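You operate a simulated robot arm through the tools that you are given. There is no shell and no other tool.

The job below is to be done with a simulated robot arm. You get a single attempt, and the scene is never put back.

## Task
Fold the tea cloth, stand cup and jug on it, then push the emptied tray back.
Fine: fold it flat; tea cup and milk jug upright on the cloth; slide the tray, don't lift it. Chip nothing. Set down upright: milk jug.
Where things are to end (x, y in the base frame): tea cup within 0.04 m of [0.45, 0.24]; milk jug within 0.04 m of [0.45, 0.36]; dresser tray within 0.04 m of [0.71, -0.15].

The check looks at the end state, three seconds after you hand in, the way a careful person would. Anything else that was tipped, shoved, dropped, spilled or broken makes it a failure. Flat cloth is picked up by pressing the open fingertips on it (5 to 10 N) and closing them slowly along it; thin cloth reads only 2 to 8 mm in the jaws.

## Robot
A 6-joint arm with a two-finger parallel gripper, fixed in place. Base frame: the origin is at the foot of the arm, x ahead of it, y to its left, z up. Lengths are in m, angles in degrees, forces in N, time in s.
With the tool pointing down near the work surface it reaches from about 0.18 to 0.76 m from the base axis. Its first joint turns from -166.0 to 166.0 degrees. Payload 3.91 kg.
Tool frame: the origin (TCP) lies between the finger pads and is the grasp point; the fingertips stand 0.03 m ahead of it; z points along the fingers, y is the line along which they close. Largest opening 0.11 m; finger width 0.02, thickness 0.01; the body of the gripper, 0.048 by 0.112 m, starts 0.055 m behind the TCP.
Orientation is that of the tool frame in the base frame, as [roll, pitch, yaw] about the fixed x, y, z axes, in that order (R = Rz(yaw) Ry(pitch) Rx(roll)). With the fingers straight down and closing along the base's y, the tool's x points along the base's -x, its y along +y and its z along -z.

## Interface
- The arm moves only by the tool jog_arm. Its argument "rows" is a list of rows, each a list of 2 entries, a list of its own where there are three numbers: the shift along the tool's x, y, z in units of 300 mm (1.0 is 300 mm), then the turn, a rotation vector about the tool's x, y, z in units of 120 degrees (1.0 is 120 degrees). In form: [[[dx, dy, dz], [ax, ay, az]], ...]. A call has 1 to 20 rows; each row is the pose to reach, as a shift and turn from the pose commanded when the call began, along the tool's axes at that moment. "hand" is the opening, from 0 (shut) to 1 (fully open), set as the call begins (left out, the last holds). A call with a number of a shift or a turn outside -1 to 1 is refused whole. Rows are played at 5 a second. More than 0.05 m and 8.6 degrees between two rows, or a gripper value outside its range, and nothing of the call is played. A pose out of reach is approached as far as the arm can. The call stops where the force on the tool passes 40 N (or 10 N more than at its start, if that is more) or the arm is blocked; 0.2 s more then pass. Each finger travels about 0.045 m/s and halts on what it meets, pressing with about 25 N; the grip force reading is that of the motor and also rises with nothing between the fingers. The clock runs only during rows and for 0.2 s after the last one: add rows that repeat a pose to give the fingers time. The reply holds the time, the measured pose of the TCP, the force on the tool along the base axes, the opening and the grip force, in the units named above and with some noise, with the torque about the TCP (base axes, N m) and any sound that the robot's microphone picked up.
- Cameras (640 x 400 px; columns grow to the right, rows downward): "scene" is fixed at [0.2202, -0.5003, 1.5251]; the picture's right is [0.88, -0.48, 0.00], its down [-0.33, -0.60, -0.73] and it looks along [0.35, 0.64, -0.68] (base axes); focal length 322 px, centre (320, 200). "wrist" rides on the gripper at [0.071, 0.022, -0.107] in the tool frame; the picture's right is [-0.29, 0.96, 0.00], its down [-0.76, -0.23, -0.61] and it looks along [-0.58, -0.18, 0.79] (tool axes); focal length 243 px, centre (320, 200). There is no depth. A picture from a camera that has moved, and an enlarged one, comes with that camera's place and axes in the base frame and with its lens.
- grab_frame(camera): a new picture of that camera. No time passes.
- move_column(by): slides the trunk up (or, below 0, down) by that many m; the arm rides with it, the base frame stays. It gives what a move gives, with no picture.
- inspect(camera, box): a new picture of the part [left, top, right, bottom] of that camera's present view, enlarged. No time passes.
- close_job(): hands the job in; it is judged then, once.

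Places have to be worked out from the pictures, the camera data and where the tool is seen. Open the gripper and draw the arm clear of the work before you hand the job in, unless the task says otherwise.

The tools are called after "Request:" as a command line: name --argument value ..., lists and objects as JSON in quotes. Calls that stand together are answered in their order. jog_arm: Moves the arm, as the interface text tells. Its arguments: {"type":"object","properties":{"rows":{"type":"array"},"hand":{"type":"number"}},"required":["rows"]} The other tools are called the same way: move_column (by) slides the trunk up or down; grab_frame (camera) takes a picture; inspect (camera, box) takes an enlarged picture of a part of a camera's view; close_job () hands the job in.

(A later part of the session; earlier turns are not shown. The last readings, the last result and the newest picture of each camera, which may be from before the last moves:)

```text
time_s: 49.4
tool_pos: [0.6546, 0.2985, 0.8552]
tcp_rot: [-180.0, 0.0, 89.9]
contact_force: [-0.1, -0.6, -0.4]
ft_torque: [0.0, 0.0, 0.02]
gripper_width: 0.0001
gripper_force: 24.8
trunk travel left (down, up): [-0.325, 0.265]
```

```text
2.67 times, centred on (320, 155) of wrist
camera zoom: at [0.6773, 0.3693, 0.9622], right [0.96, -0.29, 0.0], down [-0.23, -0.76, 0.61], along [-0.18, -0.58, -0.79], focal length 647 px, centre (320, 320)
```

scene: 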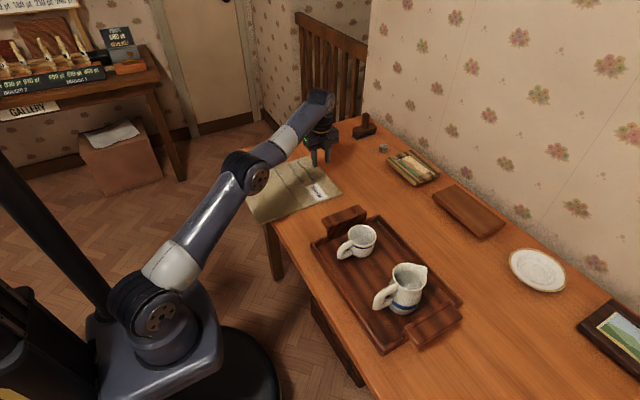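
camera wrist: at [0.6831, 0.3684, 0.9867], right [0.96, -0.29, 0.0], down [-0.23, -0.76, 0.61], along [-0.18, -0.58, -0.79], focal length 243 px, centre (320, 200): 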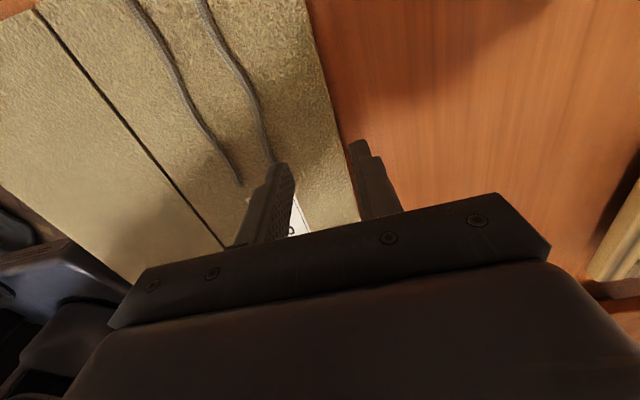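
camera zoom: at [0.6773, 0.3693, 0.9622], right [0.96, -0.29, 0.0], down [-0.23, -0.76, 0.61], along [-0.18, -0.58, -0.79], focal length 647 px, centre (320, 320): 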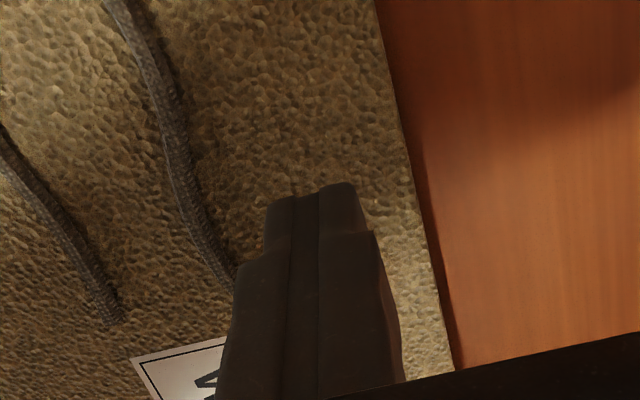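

The zoom shows the cloth lying undisturbed, with a visible ~5 mm thick hem; the fingers slid over it. I'll go back to closing along the hem (y) but this time start with the fingers wide open, so more cloth can gather; I rotate back and open fully while up.

Request:
jog_arm --rows '[[[0, 0, -0.06], [0, 0, -0.068]], [[0, 0, -0.06], [0, 0, -0.136]], [[0, 0, -0.06], [0, 0, -0.204]], [[0, 0, -0.06], [0, 0, -0.272]], [[0, 0, -0.06], [0, 0, -0.34]], [[0, 0, -0.06], [0, 0, -0.408]], [[0, 0, -0.06], [0, 0, -0.476]], [[0, 0, -0.06], [0, 0, -0.544]], [[0, 0, -0.06], [0, 0, -0.612]], [[0, 0, -0.06], [0, 0, -0.68]], [[0, 0.023, -0.06], [0, 0, -0.75]], [[0, 0.023, -0.02], [0, 0, -0.75]], [[0, 0.023, 0.03], [0, 0, -0.75]], [[0, 0.023, 0.045], [0, 0, -0.75]], [[0, 0.023, 0.045], [0, 0, -0.75]]]' --hand 0.8

Request:
grab_frame --camera "wrist"

```text
time_s: 52.6
tool_pos: [0.663, 0.2978, 0.8428]
tcp_rot: [-180.0, 0.1, -179.9]
contact_force: [0.5, -0.5, 0.0]
ft_torque: [0.0, 0.0, 0.03]
gripper_width: 0.0881
gripper_force: 0.1
trunk travel left (down, up): [-0.325, 0.265]
```

```text
taken
camera wrist: at [0.5921, 0.3196, 0.9489], right [0.29, 0.96, 0.0], down [0.76, -0.23, 0.61], along [0.58, -0.18, -0.79], focal length 243 px, centre (320, 200)
```

wrist: 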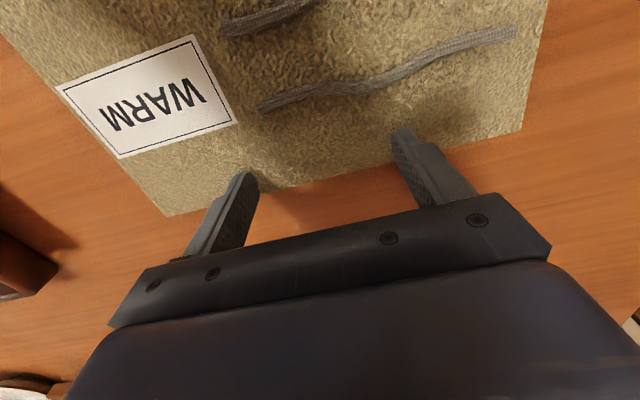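

Fingers 88 mm apart, both just inside the hem. I descend to a light press with settling time.

Request:
jog_arm --rows '[[[0, 0, 0.006], [0, 0, 0]], [[0, 0, 0.011], [0, 0, 0]], [[0, 0, 0.014], [0, 0, 0]], [[0, 0, 0.016], [0, 0, 0]], [[0, 0, 0.016], [0, 0, 0]], [[0, 0, 0.016], [0, 0, 0]], [[0, 0, 0.016], [0, 0, 0]], [[0, 0, 0.016], [0, 0, 0]]]'

```text
time_s: 54.4
tool_pos: [0.6626, 0.2974, 0.8375]
tcp_rot: [-180.0, 0.1, 180.0]
contact_force: [1.7, 1.5, 5.5]
ft_torque: [0.15, -0.02, -0.06]
gripper_width: 0.0879
gripper_force: 0.1
trunk travel left (down, up): [-0.325, 0.265]
```

Contact at 5.5 N. I add 0.3 mm and begin closing in small steps.

Request:
jog_arm --rows '[[[0, 0, 0.001], [0, 0, 0]], [[0, 0, 0.001], [0, 0, 0]]]' --hand 0.77

Request:
jog_arm --rows '[[[0, 0, 0], [0, 0, 0]], [[0, 0, 0], [0, 0, 0]]]' --hand 0.72

Request:
jog_arm --rows '[[[0, 0, 0], [0, 0, 0]], [[0, 0, 0], [0, 0, 0]]]' --hand 0.67

Request:
jog_arm --rows '[[[0, 0, 0], [0, 0, 0]], [[0, 0, 0], [0, 0, 0]]]' --hand 0.62

Request:
grab_frame --camera "wrist"

```text
time_s: 55.0
tool_pos: [0.6626, 0.2976, 0.8372]
tcp_rot: [179.9, 0.1, 180.0]
contact_force: [0.7, 2.0, 8.8]
ft_torque: [0.08, 0.02, -0.03]
gripper_width: 0.0863
gripper_force: 1.7
trunk travel left (down, up): [-0.325, 0.265]
```

```text
time_s: 55.6
tool_pos: [0.6622, 0.2964, 0.8374]
tcp_rot: [-179.9, 0.1, -179.9]
contact_force: [0.4, 1.9, 10.2]
ft_torque: [0.18, 0.01, 0.0]
gripper_width: 0.0819
gripper_force: 2.6
trunk travel left (down, up): [-0.325, 0.265]
```

```text
time_s: 56.2
tool_pos: [0.6622, 0.2984, 0.8382]
tcp_rot: [-180.0, 0.1, -180.0]
contact_force: [-1.1, 1.7, 10.7]
ft_torque: [0.18, 0.04, -0.02]
gripper_width: 0.0765
gripper_force: 2.6
trunk travel left (down, up): [-0.325, 0.265]
```

```text
time_s: 56.8
tool_pos: [0.6618, 0.2979, 0.8383]
tcp_rot: [180.0, 0.1, 180.0]
contact_force: [0.1, 2.2, 11.0]
ft_torque: [0.19, 0.05, -0.02]
gripper_width: 0.0708
gripper_force: 3.3
trunk travel left (down, up): [-0.325, 0.265]
```

```text
taken
camera wrist: at [0.5916, 0.3194, 0.9452], right [0.29, 0.96, 0.0], down [0.76, -0.23, 0.61], along [0.58, -0.18, -0.79], focal length 243 px, centre (320, 200)
```

wrist: 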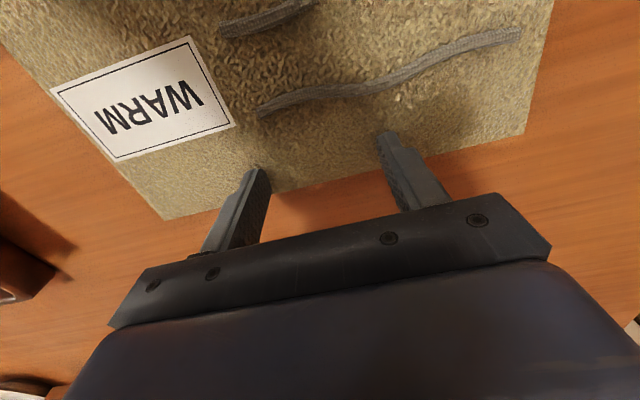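

No gathering visible yet; force 11 N. I ease 0.6 mm and continue closing steadily.

Request:
jog_arm --rows '[[[0, 0, -0.002], [0, 0, 0]], [[0, 0, -0.002], [0, 0, 0]]]' --hand 0.56

Request:
jog_arm --rows '[[[0, 0, 0], [0, 0, 0]], [[0, 0, 0], [0, 0, 0]]]' --hand 0.5

Request:
jog_arm --rows '[[[0, 0, 0.0005], [0, 0, 0]], [[0, 0, 0.0005], [0, 0, 0]]]' --hand 0.44

Request:
jog_arm --rows '[[[0, 0, 0], [0, 0, 0]], [[0, 0, 0], [0, 0, 0]]]' --hand 0.38

Request:
jog_arm --rows '[[[0, 0, 0.0005], [0, 0, 0]], [[0, 0, 0.0005], [0, 0, 0]]]' --hand 0.32

```text
time_s: 57.4
tool_pos: [0.6618, 0.2981, 0.8375]
tcp_rot: [-179.9, 0.1, -179.9]
contact_force: [-1.4, 1.2, 11.0]
ft_torque: [0.22, 0.09, 0.0]
gripper_width: 0.0645
gripper_force: 3.0
trunk travel left (down, up): [-0.325, 0.265]
```

```text
time_s: 58.0
tool_pos: [0.6617, 0.2971, 0.8385]
tcp_rot: [179.9, 0.0, -180.0]
contact_force: [-0.1, 2.4, 11.5]
ft_torque: [0.17, 0.04, 0.01]
gripper_width: 0.0585
gripper_force: 3.1
trunk travel left (down, up): [-0.325, 0.265]
```

```text
time_s: 58.6
tool_pos: [0.6616, 0.2974, 0.8373]
tcp_rot: [-180.0, 0.1, -180.0]
contact_force: [2.7, 2.6, 11.9]
ft_torque: [0.19, -0.02, 0.01]
gripper_width: 0.0519
gripper_force: 3.0
trunk travel left (down, up): [-0.325, 0.265]
```

```text
time_s: 59.2
tool_pos: [0.6612, 0.2976, 0.8382]
tcp_rot: [-180.0, 0.1, 180.0]
contact_force: [0.5, 3.5, 12.8]
ft_torque: [0.16, 0.05, -0.01]
gripper_width: 0.0453
gripper_force: 3.5
trunk travel left (down, up): [-0.325, 0.265]
```

```text
time_s: 59.8
tool_pos: [0.6613, 0.2983, 0.8383]
tcp_rot: [180.0, 0.0, 179.9]
contact_force: [-3.5, 2.1, 12.5]
ft_torque: [0.16, 0.1, 0.04]
gripper_width: 0.0384
gripper_force: 3.5
trunk travel left (down, up): [-0.325, 0.265]
```

The sheet behaves as if rigid along y. If it can only bend about lines parallel to the crease, the gather must be along x over a wide span, so I lift, rotate 90° again, and set up a wide x-direction straddle (outer finger at the hem, inner one ~9 cm inboard).

Request:
jog_arm --rows '[[[0, 0, -0.05], [0, 0, 0]], [[0, 0, -0.1], [0, 0, 0.068]], [[0, 0, -0.1], [0, 0, 0.136]], [[0, 0, -0.1], [0, 0, 0.204]], [[0, 0, -0.1], [0, 0, 0.272]], [[0, 0, -0.1], [0, 0, 0.34]], [[0, 0, -0.1], [0, 0, 0.408]], [[0, 0, -0.1], [0, 0, 0.476]], [[0, 0, -0.1], [0, 0, 0.544]], [[0.05, 0, -0.1], [0, 0, 0.612]], [[0.1, 0, -0.1], [0, 0, 0.68]], [[0.133, 0, -0.1], [0, 0, 0.75]], [[0.133, 0, -0.06], [0, 0, 0.75]], [[0.133, 0, -0.03], [0, 0, 0.75]], [[0.133, 0, -0.03], [0, 0, 0.75]]]' --hand 0.84

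Request:
grab_frame --camera "wrist"

```text
time_s: 63.0
tool_pos: [0.6216, 0.2978, 0.8471]
tcp_rot: [179.9, 0.0, 90.1]
contact_force: [-0.1, -0.1, 0.0]
ft_torque: [-0.03, 0.01, 0.0]
gripper_width: 0.0924
gripper_force: 0.0
trunk travel left (down, up): [-0.325, 0.265]
```

```text
taken
camera wrist: at [0.6445, 0.3692, 0.9537], right [0.96, -0.29, 0.0], down [-0.23, -0.76, 0.61], along [-0.18, -0.58, -0.79], focal length 243 px, centre (320, 200)
```

wrist: 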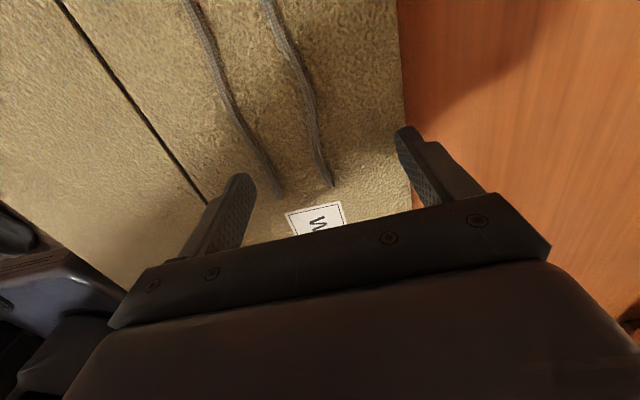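

The straddle looks right (inner faces ≈0.575 and 0.668). I shift 3 mm inward and press down gently.

Request:
jog_arm --rows '[[[0, -0.01, 0.01], [0, 0, 0]], [[0, -0.01, 0.02], [0, 0, 0]], [[0, -0.01, 0.027], [0, 0, 0]], [[0, -0.01, 0.03], [0, 0, 0]], [[0, -0.01, 0.032], [0, 0, 0]], [[0, -0.01, 0.032], [0, 0, 0]], [[0, -0.01, 0.032], [0, 0, 0]], [[0, -0.01, 0.032], [0, 0, 0]]]'

```text
time_s: 64.8
tool_pos: [0.6187, 0.2978, 0.838]
tcp_rot: [179.8, 0.0, 90.1]
contact_force: [0.7, -0.1, 15.6]
ft_torque: [0.0, 0.77, -0.02]
gripper_width: 0.0924
gripper_force: 0.0
trunk travel left (down, up): [-0.325, 0.265]
```

Torque shows only the inner finger is bearing at 15 N. I back off 0.8 mm and tilt the tool about 0.6° so that the outer fingertip comes down as well.

Request:
jog_arm --rows '[[[0, 0, -0.003], [0.002, 0, 0]], [[0, 0, -0.003], [0.005, 0, 0]], [[0, 0, -0.003], [0.005, 0, 0]], [[0, 0, -0.003], [0.005, 0, 0]], [[0, 0, -0.003], [0.005, 0, 0]]]'

```text
time_s: 66.0
tool_pos: [0.6191, 0.2978, 0.8385]
tcp_rot: [-179.5, 0.0, 90.0]
contact_force: [1.0, -0.3, 12.1]
ft_torque: [0.0, -0.65, -0.09]
gripper_width: 0.0928
gripper_force: 0.3
trunk travel left (down, up): [-0.325, 0.265]
```

Now the outer finger bears alone; I take back half of the tilt and ease slightly.

Request:
jog_arm --rows '[[[0, 0, 0], [-0.0025, 0, 0]], [[0, 0, 0], [-0.0025, 0, 0]], [[0, 0, 0], [-0.0025, 0, 0]], [[0, 0, 0], [-0.0025, 0, 0]]]'

```text
time_s: 67.0
tool_pos: [0.618, 0.2971, 0.8387]
tcp_rot: [-179.6, -0.1, 89.9]
contact_force: [-0.8, 0.6, 8.0]
ft_torque: [0.04, -0.41, 0.04]
gripper_width: 0.0927
gripper_force: 0.2
trunk travel left (down, up): [-0.325, 0.265]
```

Closer: 8 N, still more on the outer finger. A little more tilt back and then I start closing while watching.

Request:
jog_arm --rows '[[[0, 0, 0], [-0.0008, 0, 0]], [[0, 0, 0], [-0.0008, 0, 0]], [[0, 0, 0], [-0.0008, 0, 0]], [[0, 0, 0], [-0.0008, 0, 0]], [[0, 0, 0], [-0.0008, 0, 0]]]'

Request:
jog_arm --rows '[[[0, 0, 0], [0, 0, 0]], [[0, 0, 0], [0, 0, 0]]]' --hand 0.8

Request:
jog_arm --rows '[[[0, 0, 0], [0, 0, 0]], [[0, 0, 0], [0, 0, 0]]]' --hand 0.76

Request:
jog_arm --rows '[[[0, 0, 0], [0, 0, 0]], [[0, 0, 0], [0, 0, 0]]]' --hand 0.72

Request:
grab_frame --camera "wrist"

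```text
time_s: 68.2
tool_pos: [0.6194, 0.2968, 0.8381]
tcp_rot: [-179.9, 0.1, 89.9]
contact_force: [-0.9, 0.4, 7.6]
ft_torque: [0.07, -0.4, 0.03]
gripper_width: 0.092
gripper_force: 0.1
trunk travel left (down, up): [-0.325, 0.265]
```

```text
time_s: 68.8
tool_pos: [0.6209, 0.2974, 0.8384]
tcp_rot: [-179.9, 0.0, 90.1]
contact_force: [3.7, 1.2, 7.3]
ft_torque: [0.04, -0.46, 0.09]
gripper_width: 0.0899
gripper_force: 1.8
trunk travel left (down, up): [-0.325, 0.265]
```

```text
time_s: 69.4
tool_pos: [0.6196, 0.297, 0.8376]
tcp_rot: [-179.9, 0.0, 90.0]
contact_force: [3.0, -0.9, 7.1]
ft_torque: [-0.02, -0.44, -0.04]
gripper_width: 0.0852
gripper_force: 1.6
trunk travel left (down, up): [-0.325, 0.265]
```

```text
time_s: 70.0
tool_pos: [0.6183, 0.2964, 0.8371]
tcp_rot: [-179.8, 0.1, 90.0]
contact_force: [3.5, -1.7, 8.2]
ft_torque: [-0.02, -0.46, -0.03]
gripper_width: 0.0806
gripper_force: 1.5
trunk travel left (down, up): [-0.325, 0.265]
```

```text
taken
camera wrist: at [0.6422, 0.3687, 0.9453], right [0.96, -0.29, 0.0], down [-0.23, -0.76, 0.61], along [-0.18, -0.58, -0.79], focal length 243 px, centre (320, 200)
```

wrist: 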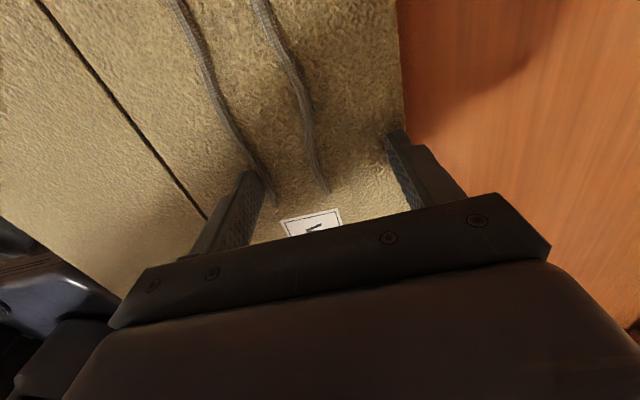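

The fingers just slide (friction ratio ≈0.45), so gathering by force alone isn't happening; the remaining variable is how slowly the last few millimetres close. I go back to closing along the hem (which also lets the hem swivel in the jaws during the fold), at (0.662, 0.298), with a narrow start, to then close in ~1 mm steps.

Request:
jog_arm --rows '[[[0, 0.03, -0.05], [0, 0, 0]], [[0, 0.06, -0.06], [0, 0, -0.068]], [[0, 0.1, -0.06], [0, 0, -0.136]], [[0, 0.137, -0.06], [0, 0, -0.204]], [[0, 0.137, -0.06], [0, 0, -0.272]], [[0, 0.137, -0.06], [0, 0, -0.34]], [[0, 0.137, -0.06], [0, 0, -0.408]], [[0, 0.137, -0.06], [0, 0, -0.476]], [[0, 0.137, -0.06], [0, 0, -0.544]], [[0, 0.137, -0.06], [0, 0, -0.612]], [[0, 0.137, -0.06], [0, 0, -0.68]], [[0, 0.142, -0.06], [0, 0, -0.75]], [[0, 0.142, -0.04], [0, 0, -0.75]], [[0, 0.142, -0.015], [0, 0, -0.75]], [[0, 0.142, -0.015], [0, 0, -0.75]]]' --hand 0.2

Request:
inspect --camera "wrist" --box '[160, 60, 560, 260]'

```text
time_s: 73.2
tool_pos: [0.6615, 0.2973, 0.8421]
tcp_rot: [-180.0, -0.1, 180.0]
contact_force: [1.1, 0.0, -0.1]
ft_torque: [-0.01, -0.01, 0.03]
gripper_width: 0.022
gripper_force: 0.0
trunk travel left (down, up): [-0.325, 0.265]
```

```text
1.60 times, centred on (360, 160) of wrist
camera zoom: at [0.5919, 0.3202, 0.9497], right [0.29, 0.96, 0.0], down [0.76, -0.23, 0.61], along [0.58, -0.18, -0.8], focal length 388 px, centre (256, 264)
```

zoom: 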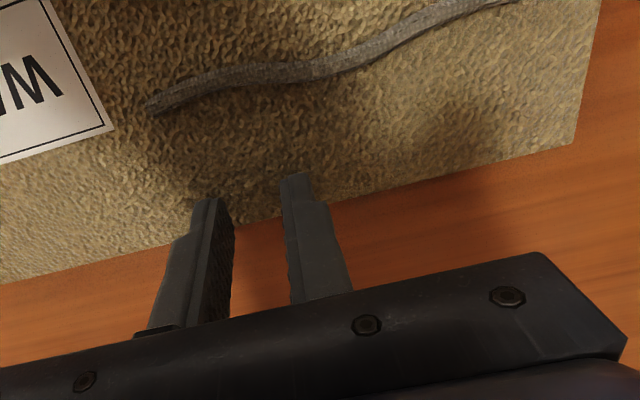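

In place with 22 mm opening. Descending to a light press with settle time.

Request:
jog_arm --rows '[[[0, 0, 0.006], [0, 0, 0]], [[0, 0, 0.011], [0, 0, 0]], [[0, 0, 0.014], [0, 0, 0]], [[0, 0, 0.015], [0, 0, 0]], [[0, 0, 0.015], [0, 0, 0]], [[0, 0, 0.015], [0, 0, 0]], [[0, 0, 0.015], [0, 0, 0]], [[0, 0, 0.015], [0, 0, 0]]]'

Request:
jog_arm --rows '[[[0, 0, 0], [0, 0, 0]], [[0, 0, 0], [0, 0, 0]], [[0, 0, 0], [0, 0, 0]], [[0, 0, 0], [0, 0, 0]], [[0, 0, 0], [0, 0, 0]]]'

```text
time_s: 75.0
tool_pos: [0.6619, 0.2975, 0.8383]
tcp_rot: [-180.0, 0.0, 180.0]
contact_force: [1.2, -1.0, 3.1]
ft_torque: [-0.01, -0.05, 0.0]
gripper_width: 0.0216
gripper_force: 0.1
trunk travel left (down, up): [-0.325, 0.265]
```

```text
time_s: 76.2
tool_pos: [0.6617, 0.2973, 0.8383]
tcp_rot: [180.0, -0.2, -180.0]
contact_force: [1.9, -0.4, 2.8]
ft_torque: [0.04, -0.06, 0.0]
gripper_width: 0.0219
gripper_force: 0.0
trunk travel left (down, up): [-0.325, 0.265]
```

Steady 3 N. I add 0.35 mm and wait.

Request:
jog_arm --rows '[[[0, 0, 0.0012], [0, 0, 0]], [[0, 0, 0.0012], [0, 0, 0]], [[0, 0, 0.0012], [0, 0, 0]], [[0, 0, 0.0012], [0, 0, 0]], [[0, 0, 0.0012], [0, 0, 0]]]'

Request:
jog_arm --rows '[[[0, 0, 0], [0, 0, 0]], [[0, 0, 0], [0, 0, 0]], [[0, 0, 0], [0, 0, 0]]]'

```text
time_s: 77.4
tool_pos: [0.6619, 0.2977, 0.838]
tcp_rot: [-180.0, -0.1, 180.0]
contact_force: [4.7, -0.2, 9.6]
ft_torque: [-0.01, -0.2, -0.02]
gripper_width: 0.0221
gripper_force: 0.1
trunk travel left (down, up): [-0.325, 0.265]
```

```text
time_s: 78.2
tool_pos: [0.6616, 0.2971, 0.8381]
tcp_rot: [-179.9, -0.1, 179.9]
contact_force: [5.0, -0.1, 11.6]
ft_torque: [-0.01, -0.2, -0.05]
gripper_width: 0.0219
gripper_force: 0.0
trunk travel left (down, up): [-0.325, 0.265]
```

Slightly over; I back off 0.25 mm and start the very slow closing (≈1 mm per step).

Request:
jog_arm --rows '[[[0, 0, -0.0008], [0, 0, 0]], [[0, 0, -0.0008], [0, 0, 0]], [[0, 0, -0.0008], [0, 0, 0]]]'

Request:
jog_arm --rows '[[[0, 0, 0], [0, 0, 0]]]' --hand 0.185

Request:
jog_arm --rows '[[[0, 0, 0], [0, 0, 0]]]' --hand 0.17

Request:
jog_arm --rows '[[[0, 0, 0], [0, 0, 0]]]' --hand 0.155

Request:
jog_arm --rows '[[[0, 0, 0], [0, 0, 0]]]' --hand 0.14

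Request:
jog_arm --rows '[[[0, 0, 0], [0, 0, 0]]]' --hand 0.125

```text
time_s: 79.0
tool_pos: [0.6615, 0.2979, 0.8381]
tcp_rot: [179.9, -0.1, -179.9]
contact_force: [5.0, -2.4, 12.9]
ft_torque: [-0.03, -0.2, 0.0]
gripper_width: 0.0221
gripper_force: 0.0
trunk travel left (down, up): [-0.325, 0.265]
```

```text
time_s: 79.4
tool_pos: [0.6615, 0.2976, 0.837]
tcp_rot: [-180.0, -0.1, 180.0]
contact_force: [4.3, -2.8, 12.5]
ft_torque: [-0.05, -0.24, -0.04]
gripper_width: 0.0218
gripper_force: 1.4
trunk travel left (down, up): [-0.325, 0.265]
```

```text
time_s: 79.8
tool_pos: [0.661, 0.2976, 0.8367]
tcp_rot: [-180.0, -0.1, 180.0]
contact_force: [3.9, -3.7, 12.4]
ft_torque: [-0.08, -0.17, -0.04]
gripper_width: 0.0216
gripper_force: 3.1
trunk travel left (down, up): [-0.325, 0.265]
```

```text
time_s: 80.2
tool_pos: [0.661, 0.2971, 0.8381]
tcp_rot: [180.0, -0.1, -180.0]
contact_force: [1.9, -2.2, 12.7]
ft_torque: [-0.1, -0.09, -0.05]
gripper_width: 0.0205
gripper_force: 3.2
trunk travel left (down, up): [-0.325, 0.265]
```

```text
time_s: 80.6
tool_pos: [0.6602, 0.2974, 0.8381]
tcp_rot: [-179.9, -0.1, 179.9]
contact_force: [0.8, -2.3, 11.6]
ft_torque: [-0.02, -0.12, 0.01]
gripper_width: 0.0186
gripper_force: 3.6
trunk travel left (down, up): [-0.325, 0.265]
```

```text
time_s: 81.0
tool_pos: [0.661, 0.2995, 0.837]
tcp_rot: [180.0, -0.1, 180.0]
contact_force: [-0.6, -0.6, 12.3]
ft_torque: [-0.04, -0.04, 0.03]
gripper_width: 0.0172
gripper_force: 3.3
trunk travel left (down, up): [-0.325, 0.265]
```

Force sits at about 12 N; I back off 0.6 mm, wait, and go on slowly.

Request:
jog_arm --rows '[[[0, 0, -0.0018], [0, 0, 0]], [[0, 0, -0.0018], [0, 0, 0]], [[0, 0, -0.0018], [0, 0, 0]], [[0, 0, -0.0018], [0, 0, 0]]]'

Request:
jog_arm --rows '[[[0, 0, 0], [0, 0, 0]]]' --hand 0.11

Request:
jog_arm --rows '[[[0, 0, 0], [0, 0, 0]]]' --hand 0.1

Request:
jog_arm --rows '[[[0, 0, 0], [0, 0, 0]]]' --hand 0.09

Request:
jog_arm --rows '[[[0, 0, 0], [0, 0, 0]]]' --hand 0.08

Request:
jog_arm --rows '[[[0, 0, 0], [0, 0, 0]]]' --hand 0.07

```text
time_s: 82.0
tool_pos: [0.6621, 0.2986, 0.8377]
tcp_rot: [-180.0, -0.2, -180.0]
contact_force: [-2.1, 2.1, 6.4]
ft_torque: [0.11, 0.01, 0.07]
gripper_width: 0.0153
gripper_force: 1.6
trunk travel left (down, up): [-0.325, 0.265]
```

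```text
time_s: 82.4
tool_pos: [0.662, 0.2984, 0.8372]
tcp_rot: [-180.0, -0.2, -180.0]
contact_force: [-1.5, 2.8, 4.7]
ft_torque: [0.11, 0.0, 0.05]
gripper_width: 0.0133
gripper_force: 1.5
trunk travel left (down, up): [-0.325, 0.265]
```

```text
time_s: 82.8
tool_pos: [0.6621, 0.298, 0.8381]
tcp_rot: [-179.8, -0.1, 180.0]
contact_force: [-0.4, 2.6, 4.0]
ft_torque: [0.07, -0.04, 0.0]
gripper_width: 0.0122
gripper_force: 1.5
trunk travel left (down, up): [-0.325, 0.265]
```

```text
time_s: 83.2
tool_pos: [0.6625, 0.2987, 0.8393]
tcp_rot: [-179.9, -0.1, 179.9]
contact_force: [-0.7, 1.5, 4.4]
ft_torque: [0.05, -0.04, 0.01]
gripper_width: 0.0111
gripper_force: 1.4
trunk travel left (down, up): [-0.325, 0.265]
```

```text
time_s: 83.6
tool_pos: [0.661, 0.2991, 0.8379]
tcp_rot: [-179.9, -0.2, -180.0]
contact_force: [-0.9, 1.6, 3.2]
ft_torque: [0.05, -0.05, -0.02]
gripper_width: 0.0098
gripper_force: 1.4
trunk travel left (down, up): [-0.325, 0.265]
```

```text
time_s: 84.0
tool_pos: [0.6623, 0.2977, 0.8386]
tcp_rot: [179.9, -0.2, 180.0]
contact_force: [-0.1, 1.2, 4.2]
ft_torque: [0.09, 0.0, 0.01]
gripper_width: 0.0086
gripper_force: 1.5
trunk travel left (down, up): [-0.325, 0.265]
```

Press is a bit low (4 N); I add 0.3 mm, let it come to 6–8 N, then continue with 1 mm steps.

Request:
jog_arm --rows '[[[0, 0, 0.001], [0, 0, 0]], [[0, 0, 0.001], [0, 0, 0]], [[0, 0, 0.001], [0, 0, 0]]]'

Request:
jog_arm --rows '[[[0, 0, 0], [0, 0, 0]]]' --hand 0.06

Request:
jog_arm --rows '[[[0, 0, 0], [0, 0, 0]]]' --hand 0.05

Request:
jog_arm --rows '[[[0, 0, 0], [0, 0, 0]]]' --hand 0.04

Request:
jog_arm --rows '[[[0, 0, 0], [0, 0, 0]]]' --hand 0.03

Request:
jog_arm --rows '[[[0, 0, 0], [0, 0, 0]]]' --hand 0.02

Request:
jog_arm --rows '[[[0, 0, 0], [0, 0, 0]]]' --hand 0.01

Request:
jog_arm --rows '[[[0, 0, 0], [0, 0, 0]], [[0, 0, 0], [0, 0, 0]]]' --hand 0.0

```text
time_s: 84.8
tool_pos: [0.6616, 0.297, 0.8376]
tcp_rot: [-180.0, -0.2, 180.0]
contact_force: [-0.3, 2.5, 3.9]
ft_torque: [0.05, 0.01, 0.02]
gripper_width: 0.0084
gripper_force: 0.5
trunk travel left (down, up): [-0.325, 0.265]
```

```text
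time_s: 85.2
tool_pos: [0.6618, 0.2974, 0.8386]
tcp_rot: [-179.9, -0.1, -180.0]
contact_force: [-0.5, 2.0, 3.5]
ft_torque: [0.05, 0.0, 0.02]
gripper_width: 0.0072
gripper_force: 0.8
trunk travel left (down, up): [-0.325, 0.265]
```

```text
time_s: 85.6
tool_pos: [0.6626, 0.2971, 0.8387]
tcp_rot: [-180.0, 0.0, -179.9]
contact_force: [-0.3, 1.2, 3.7]
ft_torque: [0.08, -0.02, -0.01]
gripper_width: 0.0064
gripper_force: 0.6
trunk travel left (down, up): [-0.325, 0.265]
```

```text
time_s: 86.0
tool_pos: [0.6625, 0.297, 0.8368]
tcp_rot: [179.9, 0.0, -180.0]
contact_force: [-0.4, 1.2, 3.4]
ft_torque: [0.01, 0.0, 0.02]
gripper_width: 0.0052
gripper_force: 0.8
trunk travel left (down, up): [-0.325, 0.265]
```

```text
time_s: 86.4
tool_pos: [0.662, 0.298, 0.8376]
tcp_rot: [180.0, -0.2, 180.0]
contact_force: [-0.5, 0.8, 3.4]
ft_torque: [-0.01, -0.03, 0.05]
gripper_width: 0.0043
gripper_force: 1.0
trunk travel left (down, up): [-0.325, 0.265]
```

```text
time_s: 86.8
tool_pos: [0.6626, 0.2987, 0.8385]
tcp_rot: [-180.0, -0.3, 180.0]
contact_force: [-0.1, 1.3, 4.3]
ft_torque: [0.06, -0.08, 0.04]
gripper_width: 0.0033
gripper_force: 0.9
trunk travel left (down, up): [-0.325, 0.265]
```

```text
time_s: 87.2
tool_pos: [0.662, 0.2974, 0.8386]
tcp_rot: [179.9, -0.2, -180.0]
contact_force: [-0.6, 0.4, 4.0]
ft_torque: [0.0, -0.03, -0.02]
gripper_width: 0.0001
gripper_force: 25.5
trunk travel left (down, up): [-0.325, 0.265]
```

```text
time_s: 87.8
tool_pos: [0.6611, 0.2984, 0.8376]
tcp_rot: [-179.9, -0.2, -179.9]
contact_force: [-1.2, -0.6, 4.0]
ft_torque: [-0.02, -0.02, -0.01]
gripper_width: 0.0
gripper_force: 25.1
trunk travel left (down, up): [-0.325, 0.265]
```

Still empty. To understand the cloth I want its thickness: I'll touch the bare table beside it at about (0.64, 0.135) with closed fingers and compare heights.

Request:
jog_arm --rows '[[[0, 0, -0.07], [0, 0, 0]], [[0.02, -0.1, -0.1], [0, 0, 0]], [[0.04, -0.22, -0.1], [0, 0, 0]], [[0.06, -0.34, -0.1], [0, 0, 0]], [[0.07, -0.46, -0.1], [0, 0, 0]], [[0.07, -0.54, -0.1], [0, 0, 0]], [[0.07, -0.54, -0.05], [0, 0, 0]], [[0.07, -0.54, 0.0], [0, 0, 0]], [[0.07, -0.54, 0.0], [0, 0, 0]]]' --hand 0.0

Request:
grab_frame --camera "wrist"

```text
time_s: 89.8
tool_pos: [0.6418, 0.1361, 0.8381]
tcp_rot: [179.9, -0.1, 180.0]
contact_force: [0.4, 0.1, 0.4]
ft_torque: [-0.01, -0.04, -0.03]
gripper_width: 0.0001
gripper_force: 24.9
trunk travel left (down, up): [-0.325, 0.265]
```

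```text
taken
camera wrist: at [0.5716, 0.1567, 0.9463], right [0.29, 0.96, 0.0], down [0.76, -0.23, 0.61], along [0.58, -0.18, -0.8], focal length 243 px, centre (320, 200)
```

wrist: 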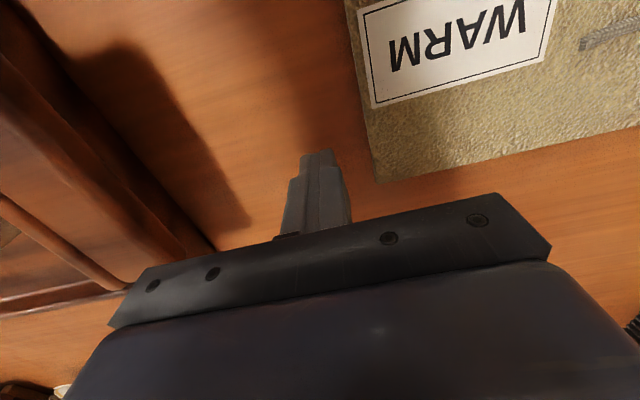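

Free beside the cloth at TCP z 0.838. I creep down until contact with the table is felt.

Request:
jog_arm --rows '[[[0, 0, 0.004], [0, 0, 0]], [[0, 0, 0.008], [0, 0, 0]], [[0, 0, 0.01], [0, 0, 0]], [[0, 0, 0.01], [0, 0, 0]], [[0, 0, 0.01], [0, 0, 0]]]'

Request:
jog_arm --rows '[[[0, 0, 0.003], [0, 0, 0]], [[0, 0, 0.006], [0, 0, 0]], [[0, 0, 0.006], [0, 0, 0]], [[0, 0, 0.006], [0, 0, 0]]]'

```text
time_s: 91.0
tool_pos: [0.6414, 0.1352, 0.8349]
tcp_rot: [-180.0, -0.3, 180.0]
contact_force: [-0.7, -0.1, -0.1]
ft_torque: [0.01, -0.01, -0.01]
gripper_width: 0.0
gripper_force: 24.8
trunk travel left (down, up): [-0.325, 0.265]
```

```text
time_s: 92.0
tool_pos: [0.6418, 0.1353, 0.8347]
tcp_rot: [180.0, -0.3, 179.9]
contact_force: [-0.6, -0.4, -0.6]
ft_torque: [-0.01, 0.02, 0.01]
gripper_width: 0.0
gripper_force: 24.8
trunk travel left (down, up): [-0.325, 0.265]
```

No contact yet at about 0.834; I continue down another 3 mm in fine steps.

Request:
jog_arm --rows '[[[0, 0, 0.003], [0, 0, 0]], [[0, 0, 0.006], [0, 0, 0]], [[0, 0, 0.006], [0, 0, 0]], [[0, 0, 0.006], [0, 0, 0]]]'

Request:
jog_arm --rows '[[[0, 0, 0.002], [0, 0, 0]], [[0, 0, 0.004], [0, 0, 0]], [[0, 0, 0.004], [0, 0, 0]], [[0, 0, 0.004], [0, 0, 0]]]'

```text
time_s: 93.0
tool_pos: [0.641, 0.1353, 0.8315]
tcp_rot: [179.9, -0.2, -179.9]
contact_force: [-0.6, -0.9, -0.1]
ft_torque: [0.04, 0.01, 0.01]
gripper_width: 0.0003
gripper_force: 25.8
trunk travel left (down, up): [-0.325, 0.265]
```

```text
time_s: 94.0
tool_pos: [0.6412, 0.1354, 0.831]
tcp_rot: [180.0, -0.1, 180.0]
contact_force: [0.4, -0.1, 0.8]
ft_torque: [0.0, 0.01, -0.03]
gripper_width: 0.0
gripper_force: 25.1
trunk travel left (down, up): [-0.325, 0.265]
```

Still nothing at 0.831; another 2 mm.

Request:
jog_arm --rows '[[[0, 0, 0.003], [0, 0, 0]], [[0, 0, 0.005], [0, 0, 0]], [[0, 0, 0.005], [0, 0, 0]], [[0, 0, 0.005], [0, 0, 0]], [[0, 0, 0.005], [0, 0, 0]]]'

Request:
jog_arm --rows '[[[0, 0, 0.003], [0, 0, 0]], [[0, 0, 0.003], [0, 0, 0]], [[0, 0, 0.003], [0, 0, 0]], [[0, 0, 0.003], [0, 0, 0]]]'

```text
time_s: 95.2
tool_pos: [0.6414, 0.1356, 0.8302]
tcp_rot: [-180.0, 0.0, -180.0]
contact_force: [7.7, 0.8, 16.3]
ft_torque: [0.0, -0.1, 0.03]
gripper_width: 0.0
gripper_force: 25.3
trunk travel left (down, up): [-0.325, 0.265]
```

```text
time_s: 96.2
tool_pos: [0.6416, 0.1358, 0.8309]
tcp_rot: [179.9, 0.1, -180.0]
contact_force: [11.9, 1.7, 27.7]
ft_torque: [0.1, -0.06, -0.13]
gripper_width: 0.0001
gripper_force: 25.0
trunk travel left (down, up): [-0.325, 0.265]
```

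The table is at z≈0.8005 and the cloth top at ≈0.808, so the cloth is about 7.5 mm thick — two fairly stiff halves joined at the crease, so pinching from above slides off. The near hem overhangs the table edge by ~3 cm, so I lift off and go look closely at that hem.

Request:
jog_arm --rows '[[[0, 0, -0.1], [0, 0, 0]], [[0, 0, -0.23], [0, 0, 0]], [[0.1, 0.04, -0.35], [0, 0, 0]], [[0.23, 0.08, -0.38], [0, 0, 0]], [[0.36, 0.13, -0.38], [0, 0, 0]], [[0.49, 0.18, -0.38], [0, 0, 0]], [[0.62, 0.23, -0.38], [0, 0, 0]], [[0.75, 0.28, -0.38], [0, 0, 0]], [[0.88, 0.33, -0.38], [0, 0, 0]], [[1.0, 0.38, -0.38], [0, 0, 0]], [[1.0, 0.38, -0.38], [0, 0, 0]]]'

Request:
grab_frame --camera "wrist"

Request:
grab_frame --camera "scene"

```text
time_s: 98.6
tool_pos: [0.3403, 0.249, 0.9416]
tcp_rot: [-179.9, -0.2, 180.0]
contact_force: [0.1, 0.5, 0.9]
ft_torque: [0.02, 0.0, -0.05]
gripper_width: 0.0
gripper_force: 24.7
trunk travel left (down, up): [-0.325, 0.265]
```

```text
taken
camera wrist: at [0.2711, 0.2706, 1.0482], right [0.29, 0.96, 0.0], down [0.76, -0.23, 0.61], along [0.58, -0.18, -0.8], focal length 243 px, centre (320, 200)
```

wrist: 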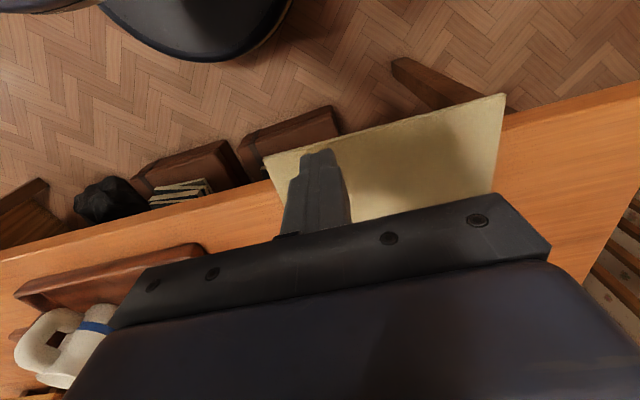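

```text
taken
```

scene: 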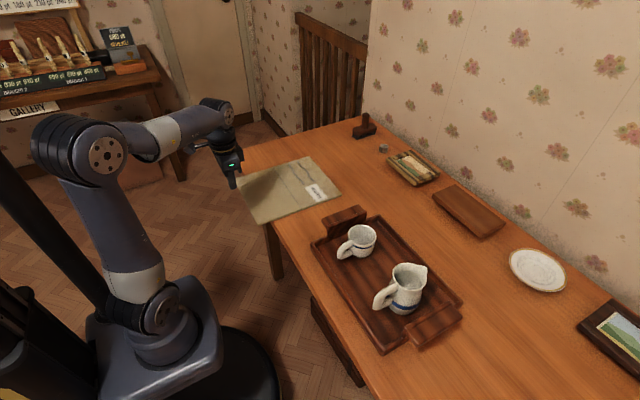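

The near hem is at x≈0.375 and the table's edge at x≈0.405, a 3 cm overhang. Plan: pinch that hem from the front with the tool level (one finger above, one under), swing the near half over onto the far half, then slide the folded cloth back toward the robot. First I turn the gripper about its axis by 90° at a safe height.

Request:
jog_arm --rows '[[[0.01, 0.02, 0], [0, 0, 0.068]], [[0.02, 0.04, 0], [0, 0, 0.136]], [[0.03, 0.06, 0], [0, 0, 0.204]], [[0.04, 0.08, 0], [0, 0, 0.272]], [[0.05, 0.1, 0], [0, 0, 0.34]], [[0.06, 0.12, 0], [0, 0, 0.408]], [[0.067, 0.14, 0], [0, 0, 0.476]], [[0.067, 0.163, 0], [0, 0, 0.544]], [[0.067, 0.163, 0], [0, 0, 0.612]], [[0.067, 0.163, 0], [0, 0, 0.68]], [[0.067, 0.163, 0], [0, 0, 0.75]], [[0.067, 0.163, 0], [0, 0, 0.75]]]' --hand 0.35

```text
time_s: 101.2
tool_pos: [0.3209, 0.298, 0.9427]
tcp_rot: [-179.7, 0.1, 89.8]
contact_force: [0.3, 0.3, -0.1]
ft_torque: [0.01, -0.02, 0.02]
gripper_width: 0.0383
gripper_force: 0.1
trunk travel left (down, up): [-0.325, 0.265]
```

Now I pitch the tool up in steps toward level (half way first) while keeping the TCP in place, to check the arm copes.

Request:
jog_arm --rows '[[[0, 0, 0], [-0.06, 0, 0]], [[0, 0, 0], [-0.12, 0, 0]], [[0, 0, 0], [-0.18, 0, 0]], [[0, 0, 0], [-0.24, 0, 0]], [[0, 0, 0], [-0.3, 0, 0]], [[0, 0, 0], [-0.36, 0, 0]], [[0, 0, 0], [-0.36, 0, 0]]]'

Request:
grab_frame --camera "scene"

```text
time_s: 102.8
tool_pos: [0.3443, 0.2885, 0.969]
tcp_rot: [137.2, 0.1, 90.1]
contact_force: [0.4, 0.1, -0.2]
ft_torque: [-0.01, -0.03, 0.01]
gripper_width: 0.0387
gripper_force: 0.0
out of reach, approached as far as the arm can: row 6, 7
trunk travel left (down, up): [-0.325, 0.265]
```

```text
taken
```

scene: 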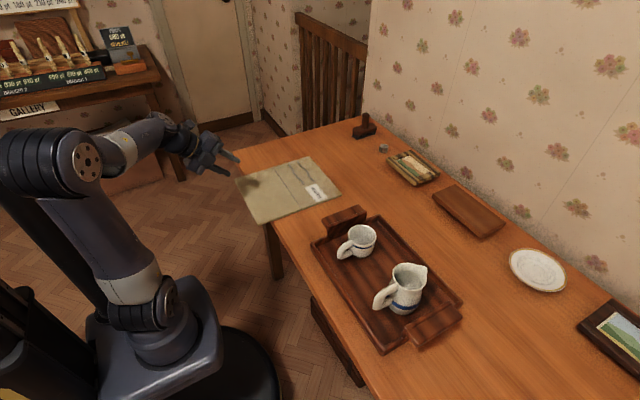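

The arm reaches its limit near 43° of pitch at this trunk height (too folded). I lower the trunk by 12 cm — the fingertips stay above the hem — to give the elbow more room, then try more pitch.

Request:
move_column --by -0.1

Request:
jog_arm --rows '[[[0, 0, 0], [0, 0, 0]], [[0, 0, 0], [0, 0, 0]]]'

```text
time_s: 104.1
tool_pos: [0.3424, 0.2882, 0.8688]
tcp_rot: [137.3, 0.2, 90.3]
contact_force: [0.2, -0.3, 0.2]
ft_torque: [0.0, -0.01, -0.02]
gripper_width: 0.0385
gripper_force: 0.0
trunk travel left (down, up): [-0.225, 0.365]
```

```text
time_s: 104.7
tool_pos: [0.3431, 0.2881, 0.8686]
tcp_rot: [137.3, 0.2, 90.2]
contact_force: [-0.5, -0.2, 0.4]
ft_torque: [-0.02, -0.01, -0.01]
gripper_width: 0.0386
gripper_force: 0.1
trunk travel left (down, up): [-0.225, 0.365]
```

Same pose, 10 cm lower. I try 24° more pitch with a slight rise to see whether the arm has room now.

Request:
jog_arm --rows '[[[0, 0.03, -0.03], [-0.05, 0, 0]], [[0, 0.068, -0.0735], [-0.1, 0, 0]], [[0, 0.068, -0.0735], [-0.15, 0, 0]], [[0, 0.068, -0.0735], [-0.2, 0, 0]], [[0, 0.068, -0.0735], [-0.2, 0, 0]]]'

Request:
grab_frame --camera "scene"

```text
time_s: 105.9
tool_pos: [0.3896, 0.2561, 1.0037]
tcp_rot: [113.6, 0.5, 90.5]
contact_force: [0.1, 0.0, 0.2]
ft_torque: [-0.01, 0.03, -0.02]
gripper_width: 0.0386
gripper_force: 0.1
out of reach, approached as far as the arm can: row 1, 2, 3, 4, 5
trunk travel left (down, up): [-0.225, 0.365]
```

```text
taken
```

scene: 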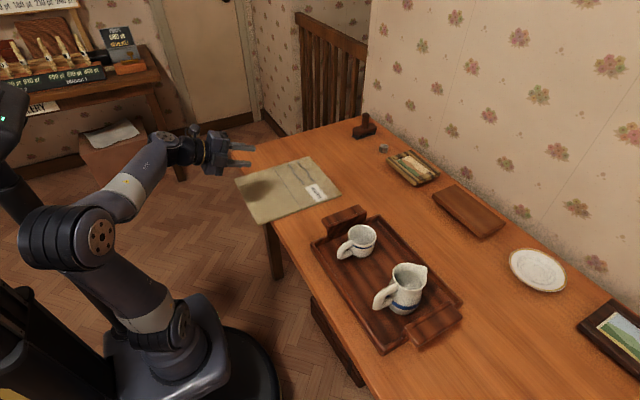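

With a level tool the wrist gets too close to the shoulder at this trunk height. With the trunk high the arm would reach down instead, giving the wrist room, so I raise the trunk fully (path above is clear) and re-plan from there.

Request:
move_column --by 0.36

Request:
jog_arm --rows '[[[0, 0, 0], [0, 0, 0]]]'

```text
time_s: 109.4
tool_pos: [0.3896, 0.2562, 1.3623]
tcp_rot: [113.8, 0.5, 90.5]
contact_force: [0.3, 0.4, -0.3]
ft_torque: [-0.01, 0.0, 0.0]
gripper_width: 0.0387
gripper_force: 0.0
trunk travel left (down, up): [-0.585, 0.005]
```

```text
time_s: 109.8
tool_pos: [0.3894, 0.2567, 1.3618]
tcp_rot: [113.8, 0.5, 90.5]
contact_force: [0.3, -0.3, 0.8]
ft_torque: [-0.01, -0.01, 0.0]
gripper_width: 0.0383
gripper_force: 0.1
trunk travel left (down, up): [-0.585, 0.005]
```

Now at z 1.36 with the tool pitched 66° from vertical. I move outward first, then down, so the wrist keeps away from the shoulder.

Request:
jog_arm --rows '[[[0.029, 0.054, 0.122], [0, 0, 0]], [[0.058, 0.108, 0.244], [0, 0, 0]], [[0.087, 0.161, 0.366], [0, 0, 0]], [[0.117, 0.215, 0.488], [0, 0, 0]], [[0.146, 0.269, 0.61], [0, 0, 0]], [[0.146, 0.155, 0.66], [0, 0, 0]], [[0.146, 0.04, 0.711], [0, 0, 0]], [[0.146, -0.074, 0.762], [0, 0, 0]], [[0.146, -0.188, 0.812], [0, 0, 0]], [[0.146, -0.188, 0.812], [0, 0, 0]]]'

```text
time_s: 112.0
tool_pos: [0.6163, 0.3038, 1.2596]
tcp_rot: [115.5, 1.1, 90.9]
contact_force: [0.8, 0.1, 0.4]
ft_torque: [-0.01, 0.01, 0.03]
gripper_width: 0.0383
gripper_force: 0.0
out of reach, approached as far as the arm can: row 7, 8, 9, 10
trunk travel left (down, up): [-0.585, 0.005]
```

The arm again reports its limit. I look at the scene to see which joint is the constraint.

Request:
grab_frame --camera "scene"

```text
taken
```

scene: 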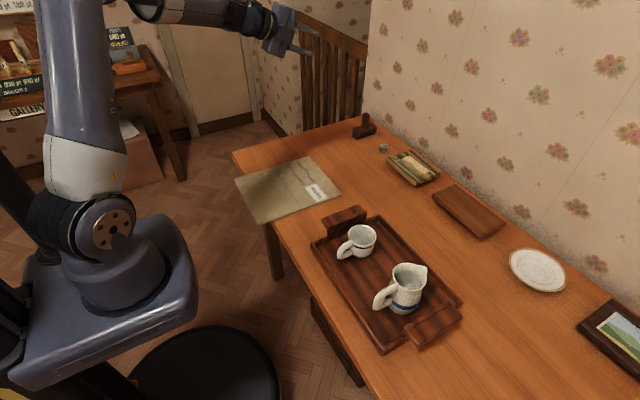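

The limit is probably a wrist joint wound up by my yaw choice (it sits ~130° from its start). I'll go back to tool-down and use the opposite yaw, which keeps the wrist nearer to the middle of its travel.

Request:
jog_arm --rows '[[[0, 0, 0], [0.068, 0, 0]], [[0, 0, 0], [0.136, 0, 0]], [[0, 0, 0], [0.204, 0, 0]], [[0, 0, 0], [0.272, 0, 0]], [[0, 0, 0], [0.34, 0, 0]], [[0, 0, 0], [0.408, 0, 0]], [[0, 0, 0], [0.476, 0, 0]], [[0, 0, 0], [0.54, 0, 0]], [[0, 0, 0], [0.54, 0, 0]]]'

```text
time_s: 114.0
tool_pos: [0.6086, 0.2991, 1.2594]
tcp_rot: [178.6, 0.5, 90.5]
contact_force: [0.8, -0.5, -0.2]
ft_torque: [-0.02, -0.03, 0.0]
gripper_width: 0.0383
gripper_force: 0.1
out of reach, approached as far as the arm can: row 8, 9
trunk travel left (down, up): [-0.585, 0.005]
```

Tool is down again. Now I bring it in over the near side and yaw the other way (90° in this call).

Request:
jog_arm --rows '[[[-0.02, -0.08, 0.03], [0.012, 0, 0]], [[-0.04, -0.16, 0.06], [0.012, 0, -0.06]], [[-0.06, -0.24, 0.09], [0.012, 0, -0.12]], [[-0.08, -0.32, 0.12], [0.012, 0, -0.18]], [[-0.1, -0.4, 0.15], [0.012, 0, -0.24]], [[-0.12, -0.48, 0.18], [0.012, 0, -0.3]], [[-0.14, -0.56, 0.21], [0.012, 0, -0.36]], [[-0.167, -0.633, 0.267], [0.012, 0, -0.42]], [[-0.167, -0.633, 0.267], [0.011, 0, -0.49]], [[-0.167, -0.633, 0.267], [0.01, 0, -0.56]], [[-0.167, -0.633, 0.267], [0.009, 0, -0.63]], [[-0.167, -0.633, 0.267], [0.008, 0, -0.69]], [[-0.167, -0.633, 0.267], [0.008, 0, -0.75]], [[-0.167, -0.633, 0.267], [0.008, 0, -0.75]]]'

```text
time_s: 117.0
tool_pos: [0.4217, 0.2472, 1.1757]
tcp_rot: [-178.9, 0.8, -179.3]
contact_force: [0.4, -0.1, -0.4]
ft_torque: [0.0, 0.04, -0.01]
gripper_width: 0.0386
gripper_force: 0.1
trunk travel left (down, up): [-0.585, 0.005]
```

Now another 90° of yaw in the same direction (tool x will point to −y), lowering a little.

Request:
jog_arm --rows '[[[0, 0.02, 0.05], [0, 0, -0.068]], [[0, 0.05, 0.1], [0, 0, -0.136]], [[0, 0.08, 0.15], [0, 0, -0.204]], [[0, 0.11, 0.2], [0, 0, -0.272]], [[0, 0.13, 0.25], [0, 0, -0.34]], [[0, 0.15, 0.3], [0, 0, -0.408]], [[0, 0.17, 0.3], [0, 0, -0.476]], [[0, 0.17, 0.3], [0, 0, -0.544]], [[0, 0.17, 0.3], [0, 0, -0.612]], [[0, 0.17, 0.3], [0, 0, -0.68]], [[0, 0.17, 0.3], [0, 0, -0.75]], [[0, 0.17, 0.3], [0, 0, -0.75]]]'

```text
time_s: 119.6
tool_pos: [0.4223, 0.2963, 1.0844]
tcp_rot: [-179.3, -1.0, -89.3]
contact_force: [-1.3, 0.5, -0.8]
ft_torque: [-0.04, 0.01, 0.0]
gripper_width: 0.0384
gripper_force: 0.0
trunk travel left (down, up): [-0.585, 0.005]
```

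Yaw is set (tool x toward −y). I come down to z≈0.95 over the near part of the cloth and then pitch up in steps toward level.

Request:
jog_arm --rows '[[[0, 0, 0.11], [0, 0, 0]], [[0, 0, 0.22], [0, 0, 0]], [[0, 0, 0.33], [0, 0, 0]], [[0, 0, 0.43], [0, 0, 0]], [[0, 0, 0.43], [0.068, 0, 0]], [[0, 0, 0.43], [0.136, 0, 0]], [[0, 0, 0.43], [0.204, 0, 0]], [[0, 0, 0.43], [0.272, 0, 0]], [[0, 0, 0.43], [0.34, 0, 0]], [[0, 0, 0.43], [0.408, 0, 0]], [[0, 0, 0.43], [0.476, 0, 0]], [[0, 0, 0.43], [0.544, 0, 0]], [[0, 0, 0.43], [0.544, 0, 0]]]'

Request:
grab_frame --camera "scene"

```text
time_s: 122.4
tool_pos: [0.4251, 0.2928, 0.955]
tcp_rot: [-113.8, -1.0, -89.5]
contact_force: [0.5, -0.3, -0.1]
ft_torque: [0.02, -0.02, 0.0]
gripper_width: 0.0385
gripper_force: 0.1
trunk travel left (down, up): [-0.585, 0.005]
```

```text
taken
```

scene: 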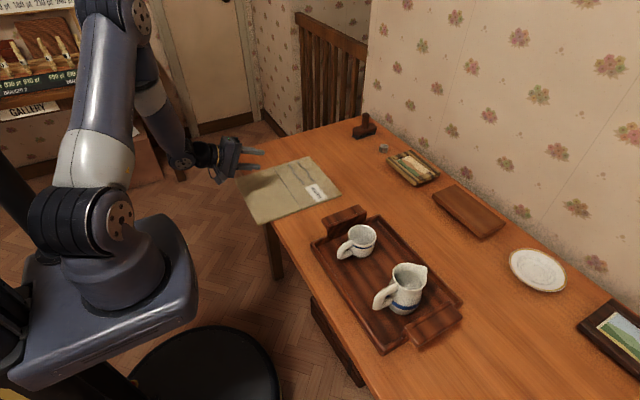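

That works: with the trunk up the tool pitches freely. I finish pitching to level while backing out in front of the hem, about 5 cm above cloth level.

Request:
jog_arm --rows '[[[0, 0.05, -0.12], [0, 0, 0]], [[-0.005, 0.12, -0.2], [0.05, 0, 0]], [[-0.01, 0.22, -0.22], [0.1, 0, 0]], [[-0.02, 0.32, -0.2], [0.15, 0, 0]], [[-0.023, 0.424, -0.177], [0.199, 0, 0]], [[-0.023, 0.424, -0.177], [0.199, 0, 0]]]'

Request:
grab_frame --camera "wrist"

Request:
inspect --camera "scene" --box '[180, 120, 340, 220]'

```text
time_s: 123.8
tool_pos: [0.3255, 0.2989, 0.8602]
tcp_rot: [-89.9, -1.0, -89.5]
contact_force: [0.3, -0.3, 0.4]
ft_torque: [-0.02, 0.0, -0.01]
gripper_width: 0.0385
gripper_force: 0.1
trunk travel left (down, up): [-0.585, 0.005]
```

```text
taken
camera wrist: at [0.2195, 0.2268, 0.8393], right [0.0, 0.27, -0.96], down [-0.61, 0.76, 0.22], along [0.79, 0.59, 0.17], focal length 243 px, centre (320, 200)
```

wrist: 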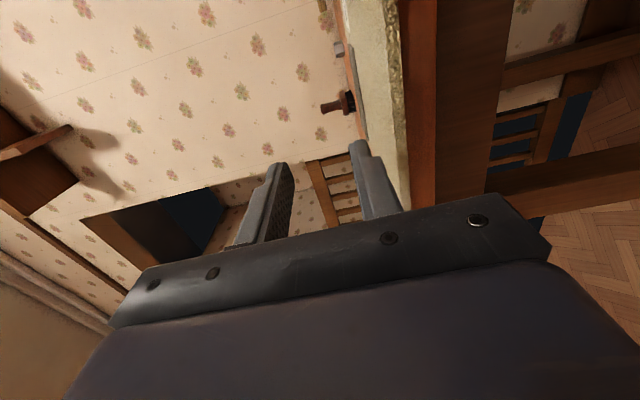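

```text
4.00 times, centred on (260, 170) of scene
camera zoom: at [0.2202, -0.5003, 1.5251], right [0.88, -0.48, 0.0], down [-0.33, -0.6, -0.73], along [0.35, 0.64, -0.68], focal length 1286 px, centre (560, 320)
```

zoom: 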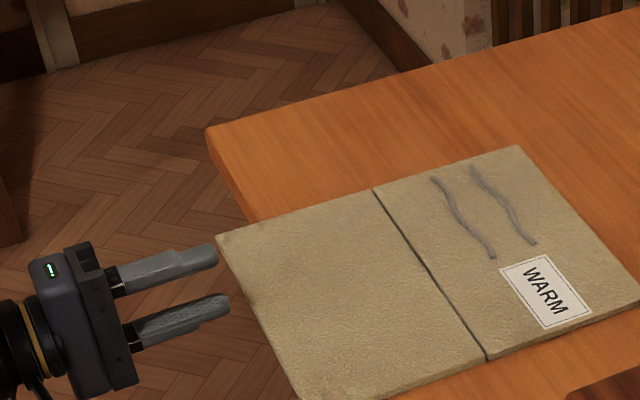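

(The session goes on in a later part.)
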